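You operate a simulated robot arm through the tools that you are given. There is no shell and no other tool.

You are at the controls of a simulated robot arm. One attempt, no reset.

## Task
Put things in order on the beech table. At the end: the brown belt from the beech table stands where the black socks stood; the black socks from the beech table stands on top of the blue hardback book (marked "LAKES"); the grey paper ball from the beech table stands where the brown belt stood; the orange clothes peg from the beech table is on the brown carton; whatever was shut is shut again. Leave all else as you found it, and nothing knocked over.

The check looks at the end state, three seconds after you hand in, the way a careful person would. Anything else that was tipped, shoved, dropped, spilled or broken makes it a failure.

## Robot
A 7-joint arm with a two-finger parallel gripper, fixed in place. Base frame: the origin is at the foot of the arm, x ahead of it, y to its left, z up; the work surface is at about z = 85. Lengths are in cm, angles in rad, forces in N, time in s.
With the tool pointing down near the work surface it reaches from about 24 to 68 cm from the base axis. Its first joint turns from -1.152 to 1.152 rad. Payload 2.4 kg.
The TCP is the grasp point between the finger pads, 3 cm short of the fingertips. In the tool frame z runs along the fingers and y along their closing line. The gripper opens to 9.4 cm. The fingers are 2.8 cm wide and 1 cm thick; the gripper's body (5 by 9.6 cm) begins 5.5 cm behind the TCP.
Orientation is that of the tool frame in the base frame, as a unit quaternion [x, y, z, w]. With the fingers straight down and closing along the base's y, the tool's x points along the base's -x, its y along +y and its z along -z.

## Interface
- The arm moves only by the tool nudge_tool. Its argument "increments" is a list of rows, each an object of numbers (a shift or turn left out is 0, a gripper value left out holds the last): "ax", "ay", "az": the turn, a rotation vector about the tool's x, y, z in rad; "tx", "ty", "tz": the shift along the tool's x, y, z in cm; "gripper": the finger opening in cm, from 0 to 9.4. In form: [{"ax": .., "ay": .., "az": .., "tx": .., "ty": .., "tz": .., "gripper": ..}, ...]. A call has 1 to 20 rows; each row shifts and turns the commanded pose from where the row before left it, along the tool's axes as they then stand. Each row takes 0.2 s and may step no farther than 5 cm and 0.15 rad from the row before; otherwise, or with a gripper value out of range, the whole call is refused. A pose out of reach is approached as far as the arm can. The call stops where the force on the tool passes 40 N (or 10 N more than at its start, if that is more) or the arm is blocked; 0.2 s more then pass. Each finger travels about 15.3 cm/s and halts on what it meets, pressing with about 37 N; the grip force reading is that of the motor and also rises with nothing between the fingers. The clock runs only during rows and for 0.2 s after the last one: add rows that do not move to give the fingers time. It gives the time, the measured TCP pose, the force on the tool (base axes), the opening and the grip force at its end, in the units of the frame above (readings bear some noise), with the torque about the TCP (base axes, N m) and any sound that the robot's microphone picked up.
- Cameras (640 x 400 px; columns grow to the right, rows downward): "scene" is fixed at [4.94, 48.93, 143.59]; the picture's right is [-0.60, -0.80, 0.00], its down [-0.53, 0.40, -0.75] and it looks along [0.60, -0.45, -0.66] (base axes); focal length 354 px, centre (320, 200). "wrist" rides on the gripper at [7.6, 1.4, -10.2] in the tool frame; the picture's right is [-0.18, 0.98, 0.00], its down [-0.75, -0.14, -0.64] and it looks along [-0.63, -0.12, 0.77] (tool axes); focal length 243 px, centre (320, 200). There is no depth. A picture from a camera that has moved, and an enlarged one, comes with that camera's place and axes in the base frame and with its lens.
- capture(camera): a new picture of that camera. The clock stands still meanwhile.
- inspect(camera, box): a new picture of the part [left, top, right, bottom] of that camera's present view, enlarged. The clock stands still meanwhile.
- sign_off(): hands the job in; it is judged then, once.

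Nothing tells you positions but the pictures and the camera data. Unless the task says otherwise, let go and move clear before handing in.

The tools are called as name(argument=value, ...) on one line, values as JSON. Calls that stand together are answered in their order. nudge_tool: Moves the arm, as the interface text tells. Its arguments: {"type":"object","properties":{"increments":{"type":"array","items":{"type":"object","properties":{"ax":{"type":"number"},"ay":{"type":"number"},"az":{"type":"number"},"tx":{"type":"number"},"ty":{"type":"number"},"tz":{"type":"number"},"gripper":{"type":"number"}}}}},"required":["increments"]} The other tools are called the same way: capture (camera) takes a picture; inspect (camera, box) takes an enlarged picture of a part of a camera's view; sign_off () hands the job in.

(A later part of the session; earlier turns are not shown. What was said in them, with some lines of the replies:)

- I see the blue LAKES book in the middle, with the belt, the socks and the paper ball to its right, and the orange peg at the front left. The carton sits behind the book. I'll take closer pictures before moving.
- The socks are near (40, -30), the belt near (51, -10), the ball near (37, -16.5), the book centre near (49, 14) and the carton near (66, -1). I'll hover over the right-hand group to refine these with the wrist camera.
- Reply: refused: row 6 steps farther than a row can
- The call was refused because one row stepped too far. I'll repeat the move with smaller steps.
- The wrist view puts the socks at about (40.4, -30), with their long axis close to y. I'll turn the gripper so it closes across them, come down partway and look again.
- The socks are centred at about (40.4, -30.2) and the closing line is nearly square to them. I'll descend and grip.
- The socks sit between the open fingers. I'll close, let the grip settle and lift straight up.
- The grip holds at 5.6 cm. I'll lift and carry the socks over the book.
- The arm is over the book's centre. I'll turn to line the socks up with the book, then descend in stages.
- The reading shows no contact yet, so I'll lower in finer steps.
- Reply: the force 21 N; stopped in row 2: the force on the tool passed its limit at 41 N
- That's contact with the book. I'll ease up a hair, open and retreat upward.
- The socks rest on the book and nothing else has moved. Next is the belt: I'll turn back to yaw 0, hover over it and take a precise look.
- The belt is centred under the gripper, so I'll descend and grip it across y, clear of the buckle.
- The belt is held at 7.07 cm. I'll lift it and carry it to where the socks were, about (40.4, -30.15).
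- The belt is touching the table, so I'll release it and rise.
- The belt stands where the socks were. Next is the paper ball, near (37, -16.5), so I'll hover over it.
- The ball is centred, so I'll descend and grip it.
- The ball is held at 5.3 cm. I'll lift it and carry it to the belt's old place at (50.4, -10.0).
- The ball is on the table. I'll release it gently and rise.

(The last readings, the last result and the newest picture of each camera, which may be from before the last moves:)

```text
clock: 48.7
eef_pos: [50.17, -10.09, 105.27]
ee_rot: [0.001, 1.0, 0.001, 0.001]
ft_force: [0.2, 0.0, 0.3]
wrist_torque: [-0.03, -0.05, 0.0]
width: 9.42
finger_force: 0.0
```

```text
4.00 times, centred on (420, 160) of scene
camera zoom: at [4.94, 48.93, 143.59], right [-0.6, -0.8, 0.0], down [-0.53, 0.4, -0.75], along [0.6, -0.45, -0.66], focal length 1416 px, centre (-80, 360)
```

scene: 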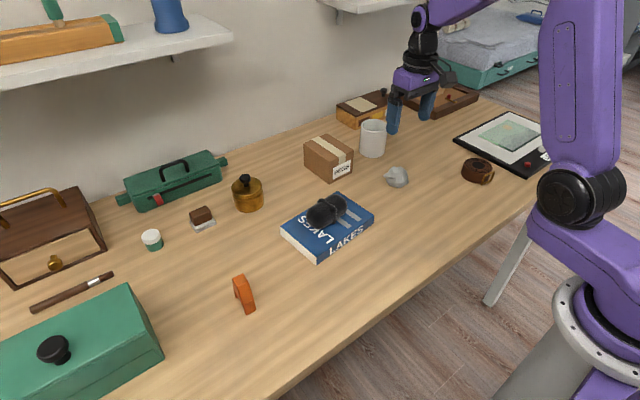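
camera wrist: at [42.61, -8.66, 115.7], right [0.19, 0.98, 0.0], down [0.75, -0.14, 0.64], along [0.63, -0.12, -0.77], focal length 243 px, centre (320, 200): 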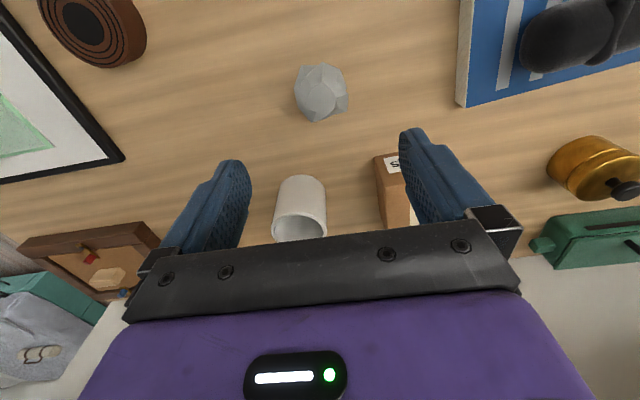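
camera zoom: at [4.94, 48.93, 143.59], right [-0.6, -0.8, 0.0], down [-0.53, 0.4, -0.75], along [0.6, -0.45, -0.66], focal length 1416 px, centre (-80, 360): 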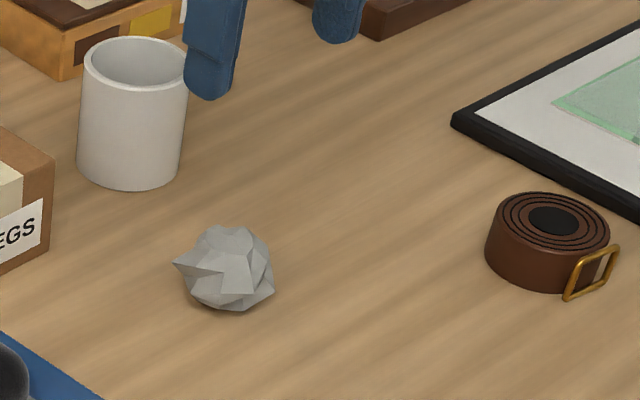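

The ball is in the belt's old spot. Next I'll go over to the peg, near (43, 38), and look at it closely.

nudge_tool(increments=[{"tx": 0.67, "ty": 4.4}, {"tx": 0.67, "ty": 4.4}, {"tx": 0.67, "ty": 4.4}, {"tx": 0.67, "ty": 4.4}, {"tx": 0.67, "ty": 4.4}, {"tx": 0.67, "ty": 4.4}, {"tx": 0.67, "ty": 4.4}, {"tx": 0.67, "ty": 4.4}, {"tx": 0.67, "ty": 4.4}, {"tx": 0.67, "ty": 4.4}, {"tx": 0.67, "ty": 4.4}, {}, {}])

capture(camera="wrist")

inspect(camera="wrist", box=[240, 20, 400, 120])

capture(camera="scene")

inspect(camera="scene", box=[205, 260, 285, 325])

```text
clock: 51.5
eef_pos: [42.95, 38.38, 105.47]
ee_rot: [0.002, 1.0, 0.001, 0.001]
ft_force: [-0.1, -0.9, -0.3]
wrist_torque: [-0.02, 0.03, 0.0]
width: 9.4
finger_force: 0.0
```

```text
taken
camera wrist: at [35.43, 39.84, 115.87], right [0.19, 0.98, 0.0], down [0.75, -0.14, 0.64], along [0.63, -0.12, -0.76], focal length 243 px, centre (320, 200)
```

wrist: 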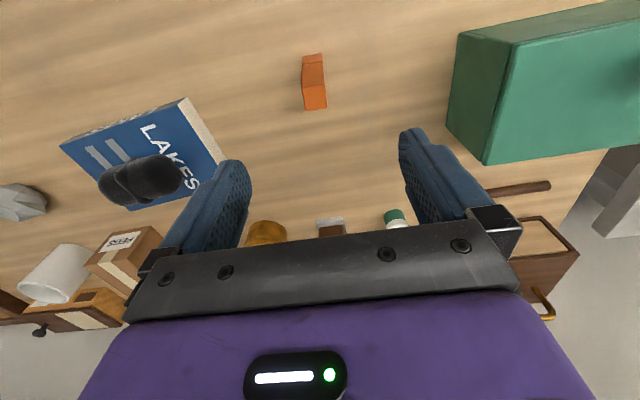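

```text
4.00 times, centred on (320, 70) of wrist
camera zoom: at [35.43, 39.84, 115.87], right [0.19, 0.98, 0.0], down [0.75, -0.14, 0.64], along [0.63, -0.12, -0.76], focal length 970 px, centre (320, 720)
```

zoom: 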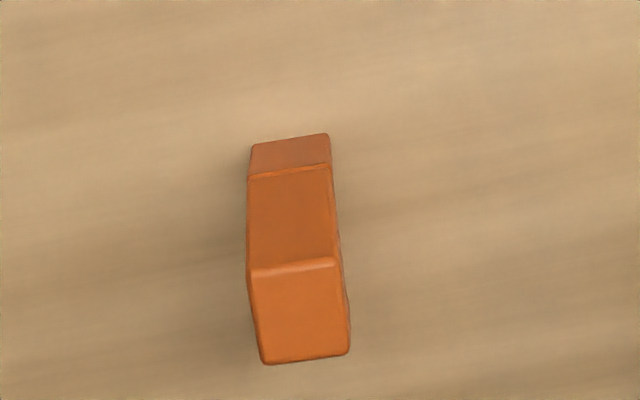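

```text
taken
```

scene: 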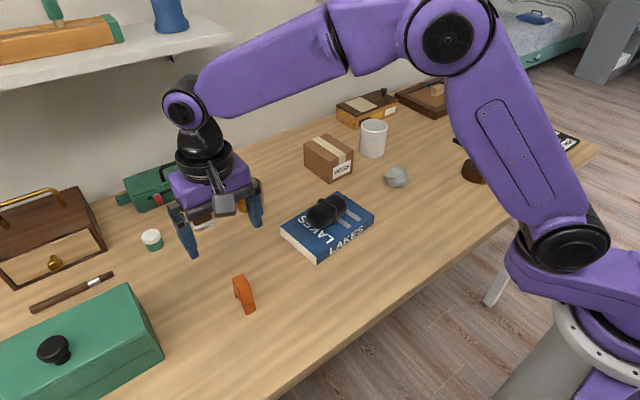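

```text
6.15 times, centred on (245, 292) of scene
camera zoom: at [4.94, 48.93, 143.59], right [-0.6, -0.8, 0.0], down [-0.53, 0.4, -0.75], along [0.6, -0.45, -0.66], focal length 2179 px, centre (782, -369)
```

zoom: 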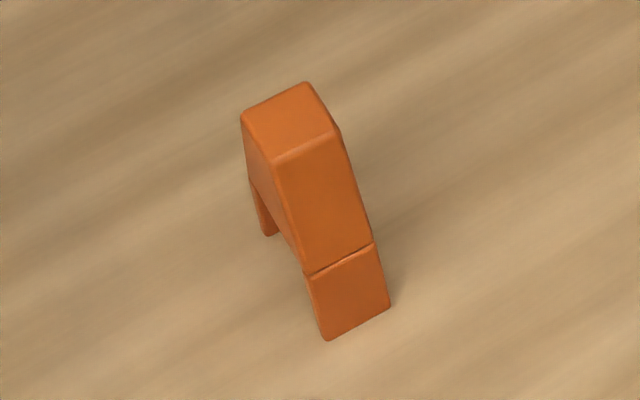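

The peg stands upright as a slim A-shape, with its long axis along x, about 2 cm wide in y and around 8 cm tall. I'll lower a little with the fingers still above it and re-check the alignment.

nudge_tool(increments=[{"tx": 0.6, "ty": -0.3, "tz": 2}, {"tz": 3}, {}, {}])

capture(camera="wrist")

inspect(camera="wrist", box=[240, 60, 400, 160])

inspect(camera="scene", box=[160, 180, 320, 320])

```text
clock: 52.5
eef_pos: [42.59, 38.13, 100.57]
ee_rot: [0.002, 1.0, 0.001, 0.002]
ft_force: [-0.3, -0.2, -0.7]
wrist_torque: [-0.02, 0.01, -0.01]
width: 9.4
finger_force: 0.1
```

```text
taken
camera wrist: at [34.91, 39.6, 110.9], right [0.19, 0.98, 0.0], down [0.75, -0.14, 0.64], along [0.63, -0.12, -0.76], focal length 243 px, centre (320, 200)
```

wrist: 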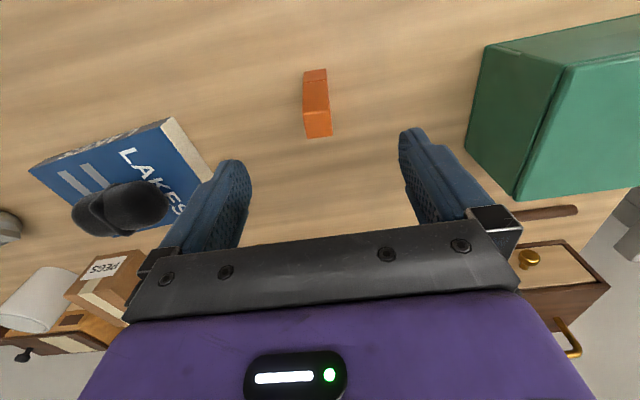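

```text
4.00 times, centred on (320, 110) of wrist
camera zoom: at [34.91, 39.6, 110.9], right [0.19, 0.98, 0.0], down [0.75, -0.14, 0.64], along [0.63, -0.12, -0.76], focal length 970 px, centre (320, 560)
```

zoom: 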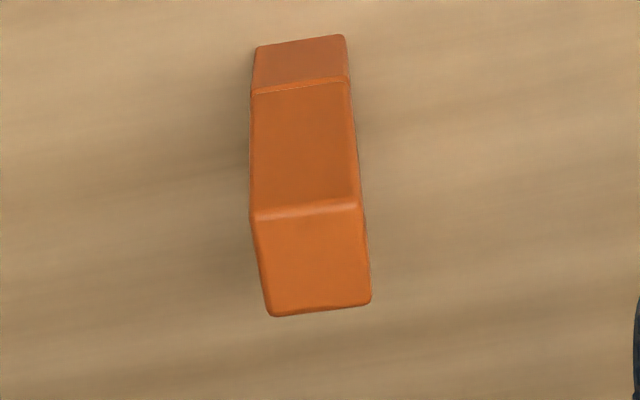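

```text
2.86 times, centred on (240, 250) of scene
camera zoom: at [4.94, 48.93, 143.59], right [-0.6, -0.8, 0.0], down [-0.53, 0.4, -0.75], along [0.6, -0.45, -0.66], focal length 1012 px, centre (549, 57)
```

zoom: 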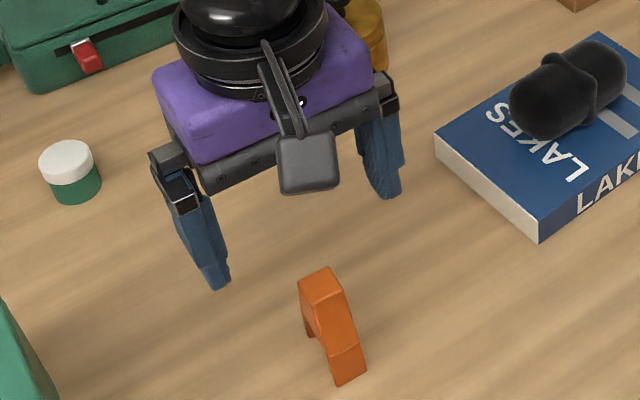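

The peg's top is centred at (42.25, 38.05) and about 93 high. I'll descend so the pads straddle its upper half, then grip.

nudge_tool(increments=[{"tx": 0.32, "ty": -0.08, "tz": 2}, {"tz": 3}, {"tz": 3}, {"tz": 1.5}, {"tz": 1}, {}])

capture(camera="wrist")

inspect(camera="scene", box=[160, 180, 320, 320])

```text
clock: 53.9
eef_pos: [42.25, 38.03, 90.12]
ee_rot: [0.002, 1.0, 0.001, 0.002]
ft_force: [-0.9, 0.2, 0.6]
wrist_torque: [-0.01, 0.0, -0.02]
width: 9.43
finger_force: 0.1
```

```text
taken
camera wrist: at [34.68, 39.43, 100.4], right [0.19, 0.98, 0.0], down [0.75, -0.14, 0.64], along [0.63, -0.12, -0.76], focal length 243 px, centre (320, 200)
```

wrist: 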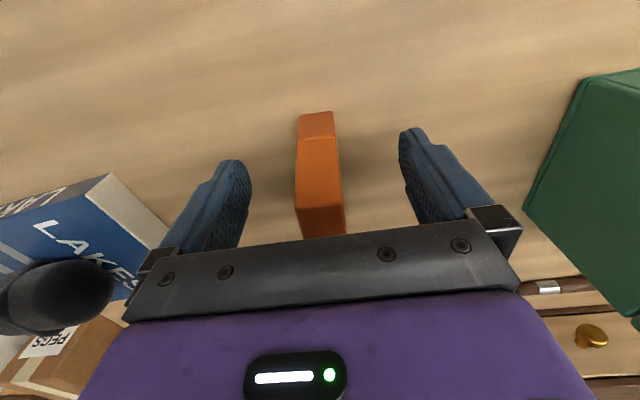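

```text
2.86 times, centred on (240, 250) of scene
camera zoom: at [4.94, 48.93, 143.59], right [-0.6, -0.8, 0.0], down [-0.53, 0.4, -0.75], along [0.6, -0.45, -0.66], focal length 1012 px, centre (549, 57)
```

zoom: 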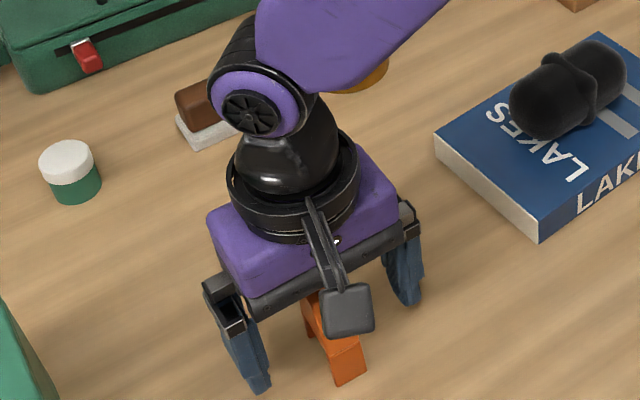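

nudge_tool(increments=[{"gripper": 7}, {"gripper": 5}, {"gripper": 3.2}, {"gripper": 2.2}, {"gripper": 1.2}, {"gripper": 1.2}, {}])

capture(camera="wrist")

```text
clock: 55.5
eef_pos: [42.21, 38.07, 90.08]
ee_rot: [0.003, 1.0, 0.001, 0.002]
ft_force: [0.3, -0.4, -0.1]
wrist_torque: [0.0, 0.0, 0.01]
width: 2.5
finger_force: 36.7
```

```text
taken
camera wrist: at [34.68, 39.42, 100.42], right [0.19, 0.98, 0.0], down [0.75, -0.14, 0.64], along [0.63, -0.12, -0.76], focal length 243 px, centre (320, 200)
```

wrist: 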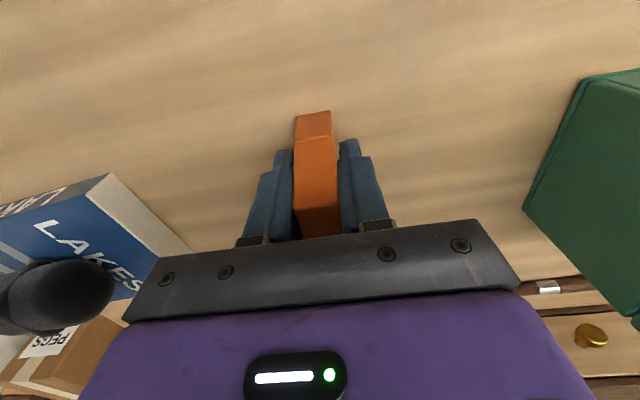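

The peg is held at 2.5 cm. I'll lift it and carry it to just short of the carton to take a bearing.

nudge_tool(increments=[{"tz": -1}, {"tz": -3}, {"tz": -4}, {"tz": -4}, {"tz": -3.5}, {}])

nudge_tool(increments=[{"tx": -1.6, "ty": -4.15}, {"tx": -1.6, "ty": -4.15}, {"tx": -1.6, "ty": -4.15}, {"tx": -1.6, "ty": -4.15}, {"tx": -1.6, "ty": -4.15}, {"tx": -1.6, "ty": -4.15}, {"tx": -1.6, "ty": -4.15}, {"tx": -1.6, "ty": -4.15}, {"tx": -1.6, "ty": -4.15}, {}, {}])

capture(camera="wrist")

capture(camera="scene")

```text
clock: 56.9
eef_pos: [42.19, 37.95, 105.6]
ee_rot: [0.002, 1.0, 0.001, 0.002]
ft_force: [0.8, 0.3, 0.8]
wrist_torque: [-0.02, 0.0, 0.0]
width: 2.5
finger_force: 36.8
```

```text
clock: 59.3
eef_pos: [56.54, 0.26, 105.54]
ee_rot: [0.002, 1.0, 0.001, 0.002]
ft_force: [0.3, 1.2, 0.3]
wrist_torque: [0.0, -0.02, -0.01]
width: 2.53
finger_force: 36.8
```

```text
taken
camera wrist: at [48.98, 1.71, 115.9], right [0.19, 0.98, 0.0], down [0.75, -0.14, 0.64], along [0.63, -0.12, -0.76], focal length 243 px, centre (320, 200)
```

wrist: 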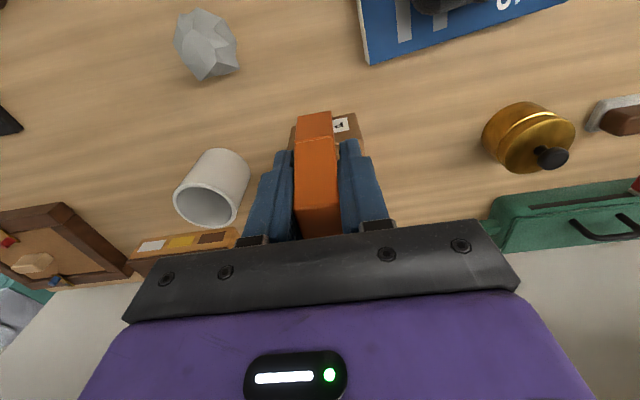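

```text
taken
```

scene: 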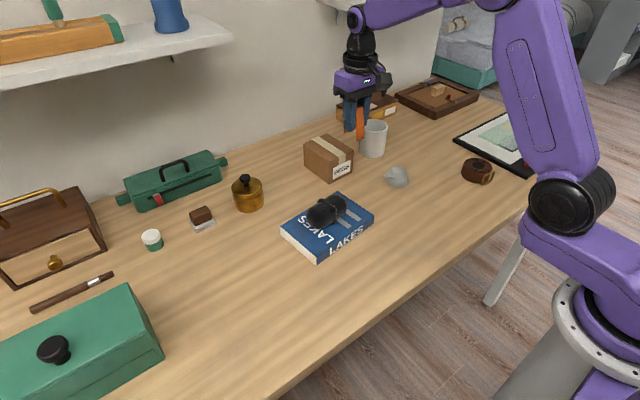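

inspect(camera="scene", box=[280, 0, 440, 200])

inspect(camera="scene", box=[290, 110, 390, 200])

inspect(camera="wrist", box=[240, 80, 400, 180])

```text
2.00 times, centred on (360, 100) of scene
camera zoom: at [4.95, 48.92, 143.59], right [-0.6, -0.8, 0.0], down [-0.53, 0.4, -0.75], along [0.6, -0.45, -0.66], focal length 708 px, centre (240, 400)
```

zoom: 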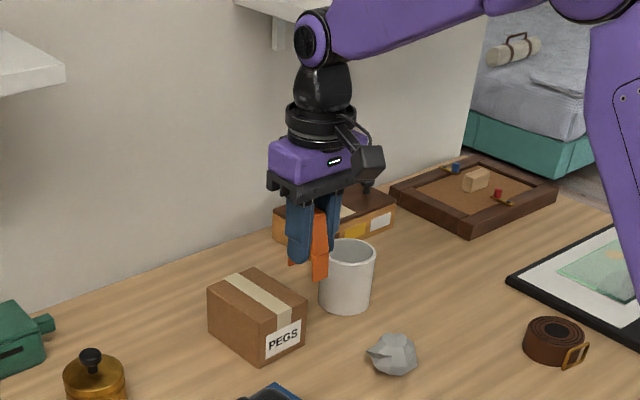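

```text
4.44 times, centred on (340, 155) of scene
camera zoom: at [4.95, 48.92, 143.59], right [-0.6, -0.8, 0.0], down [-0.53, 0.4, -0.75], along [0.6, -0.45, -0.66], focal length 1573 px, centre (231, 400)
```

zoom: 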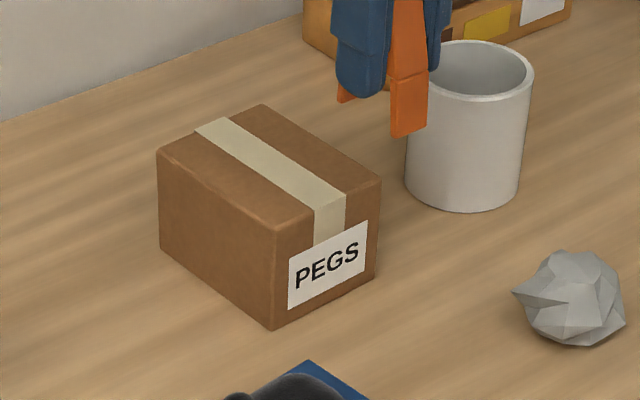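

```text
4.00 times, centred on (320, 130) of wrist
camera zoom: at [48.98, 1.71, 115.9], right [0.19, 0.98, 0.0], down [0.75, -0.14, 0.64], along [0.63, -0.12, -0.76], focal length 970 px, centre (320, 480)
```

zoom: 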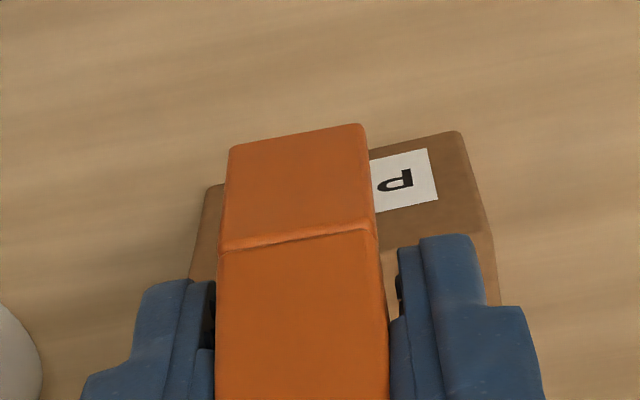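

The carton top is at about z 92.2, spanning x 62 to 72 and y -5 to 3, and the shelf ends are well off to the sides. I'll move over the carton and start down.

nudge_tool(increments=[{"tx": -2.9, "ty": -0.3}, {"tx": -2.9, "ty": -0.3}, {"tx": -2.9, "ty": -0.3}, {}, {"tz": 2.5}, {"tz": 2.5}, {"tz": 1.5}, {}, {}])

capture(camera="wrist")

inspect(camera="scene", box=[270, 80, 400, 200])

```text
clock: 61.3
eef_pos: [65.15, -0.43, 99.03]
ee_rot: [0.003, 1.0, 0.001, 0.002]
ft_force: [-0.4, -0.3, -0.7]
wrist_torque: [-0.01, 0.0, -0.01]
width: 2.51
finger_force: 37.0
```

```text
taken
camera wrist: at [57.5, 0.99, 109.38], right [0.19, 0.98, 0.0], down [0.75, -0.14, 0.64], along [0.63, -0.12, -0.76], focal length 243 px, centre (320, 200)
```

wrist: 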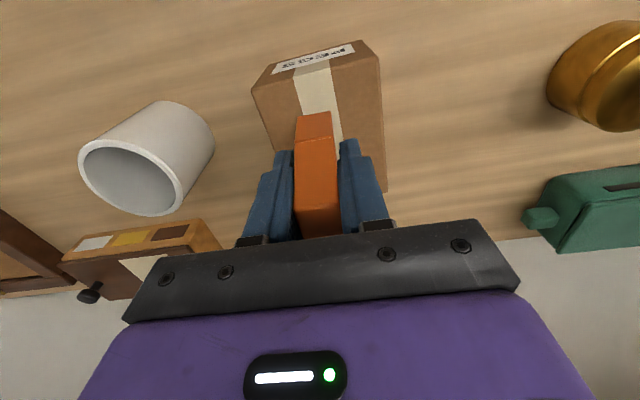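

```text
3.33 times, centred on (335, 140) of scene
camera zoom: at [4.94, 48.93, 143.59], right [-0.6, -0.8, 0.0], down [-0.53, 0.4, -0.75], along [0.6, -0.45, -0.66], focal length 1180 px, centre (270, 400)
```

zoom: 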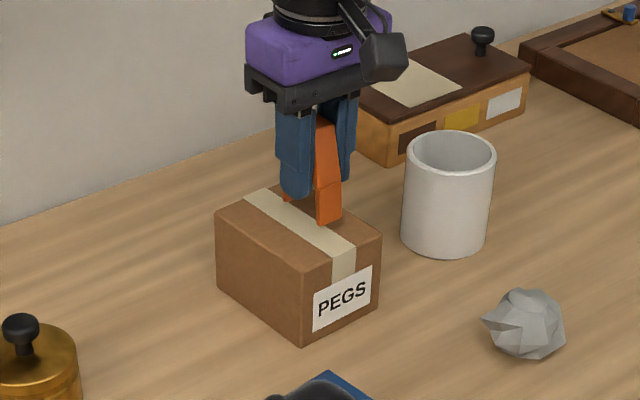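

nudge_tool(increments=[{"tz": 0.6}, {"tz": 0.5}, {}])

nudge_tool(increments=[{"tz": 0.25}, {}])

nudge_tool(increments=[{"tz": 0.15}, {}])

inspect(camera="scene", box=[290, 100, 390, 200])

```text
clock: 62.1
eef_pos: [65.1, -0.37, 97.9]
ee_rot: [0.002, 1.0, 0.001, 0.003]
ft_force: [0.9, -0.2, -0.2]
wrist_torque: [-0.04, 0.0, -0.01]
width: 2.52
finger_force: 37.4
```

```text
clock: 62.7
eef_pos: [65.19, -0.44, 97.57]
ee_rot: [0.002, 1.0, 0.001, 0.002]
ft_force: [-0.3, 0.0, -1.2]
wrist_torque: [0.04, -0.05, -0.02]
width: 2.49
finger_force: 36.9
```

```text
clock: 63.3
eef_pos: [65.27, -0.4, 97.46]
ee_rot: [0.001, 1.0, 0.001, 0.002]
ft_force: [-2.2, -0.5, 8.1]
wrist_torque: [0.01, 0.06, 0.01]
width: 2.49
finger_force: 37.1
```

```text
4.00 times, centred on (340, 150) of scene
camera zoom: at [4.92, 48.92, 143.59], right [-0.6, -0.8, 0.0], down [-0.53, 0.4, -0.75], along [0.6, -0.45, -0.66], focal length 1416 px, centre (240, 400)
```

zoom: 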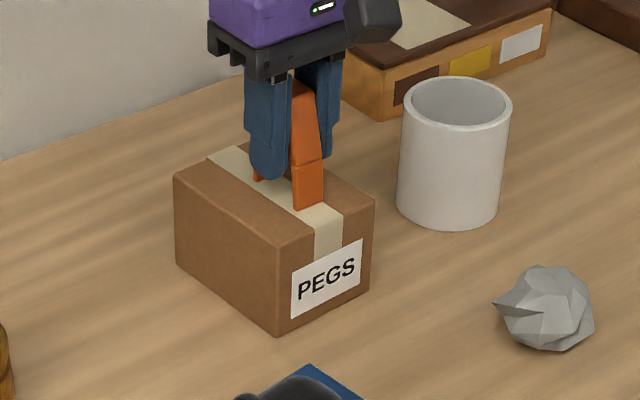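

The peg has touched the carton. I'll open only as far as needed, rise straight up and then back off.

nudge_tool(increments=[{"gripper": 3}, {"gripper": 4}, {"gripper": 5.5}, {}, {}, {"tz": -2}, {"tz": -3}, {"tz": -4}, {"tz": -2}, {}])

nudge_tool(increments=[{"tx": 4}, {"tx": 4}, {"tx": 4}, {"tx": 4}, {"tx": 4, "tz": -1}, {}, {}])

capture(camera="scene")

inspect(camera="scene", box=[270, 110, 420, 220])

capture(camera="wrist")

```text
clock: 65.5
eef_pos: [65.2, -0.41, 108.47]
ee_rot: [0.002, 1.0, 0.0, 0.002]
ft_force: [0.0, 0.4, 0.0]
wrist_torque: [0.01, 0.03, -0.02]
width: 5.51
finger_force: 0.0
```

```text
clock: 67.1
eef_pos: [45.36, -0.21, 109.35]
ee_rot: [0.002, 1.0, 0.001, 0.002]
ft_force: [-0.4, 0.3, 0.0]
wrist_torque: [0.01, -0.04, 0.01]
width: 5.49
finger_force: 0.0
```

```text
taken
```

scene: 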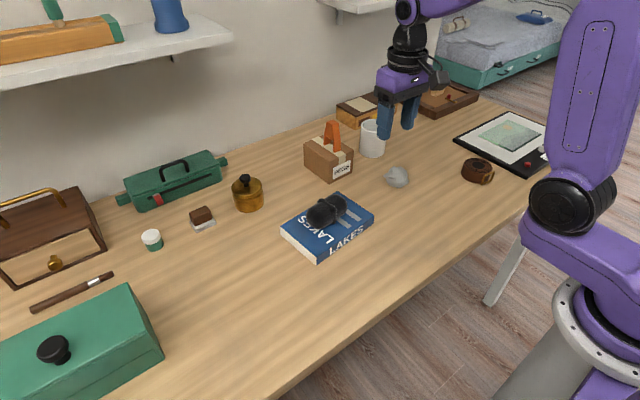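

```text
3.64 times, centred on (345, 165) of scene
camera zoom: at [4.94, 48.93, 143.59], right [-0.6, -0.8, 0.0], down [-0.53, 0.4, -0.75], along [0.6, -0.45, -0.66], focal length 1287 px, centre (229, 327)
```

zoom: 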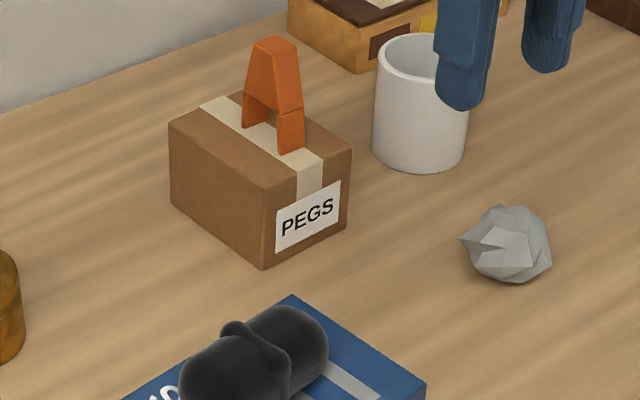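

```text
taken
camera wrist: at [37.78, 1.28, 119.69], right [0.19, 0.98, 0.0], down [0.75, -0.14, 0.64], along [0.63, -0.12, -0.76], focal length 243 px, centre (320, 200)
```

wrist: 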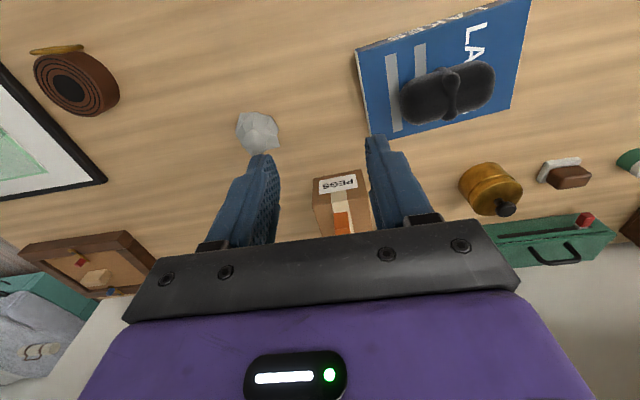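

Everything is in place: the socks are on the book, the belt is where the socks were, the ball is where the belt was, and the peg stands on the carton. Nothing was opened or knocked over, and the arm is clear, so I'm handing in.

sign_off()

```text
The job is handed in.
```

The tidy-up is finished and handed in; I don't have the result of the check yet. The last pictures show each item where the task asked for it:

- **Black socks:** lying on top of the blue LAKES book, roughly centred and lined up with it.
- **Brown belt:** flat on the table where the socks were, about (40.4, -30.1), with the buckle facing the same way as before.
- **Grey paper ball:** where the belt was, about (50.3, -10.1).
- **Orange clothes peg:** standing upright on top of the brown carton.

I didn't open anything, so whatever was shut is still shut. Nothing else looks moved or knocked over, and the arm is empty and clear of the objects. When I lowered the socks onto the book, the force briefly reached 41 N and the arm stopped itself. The book shows no visible shift from that.
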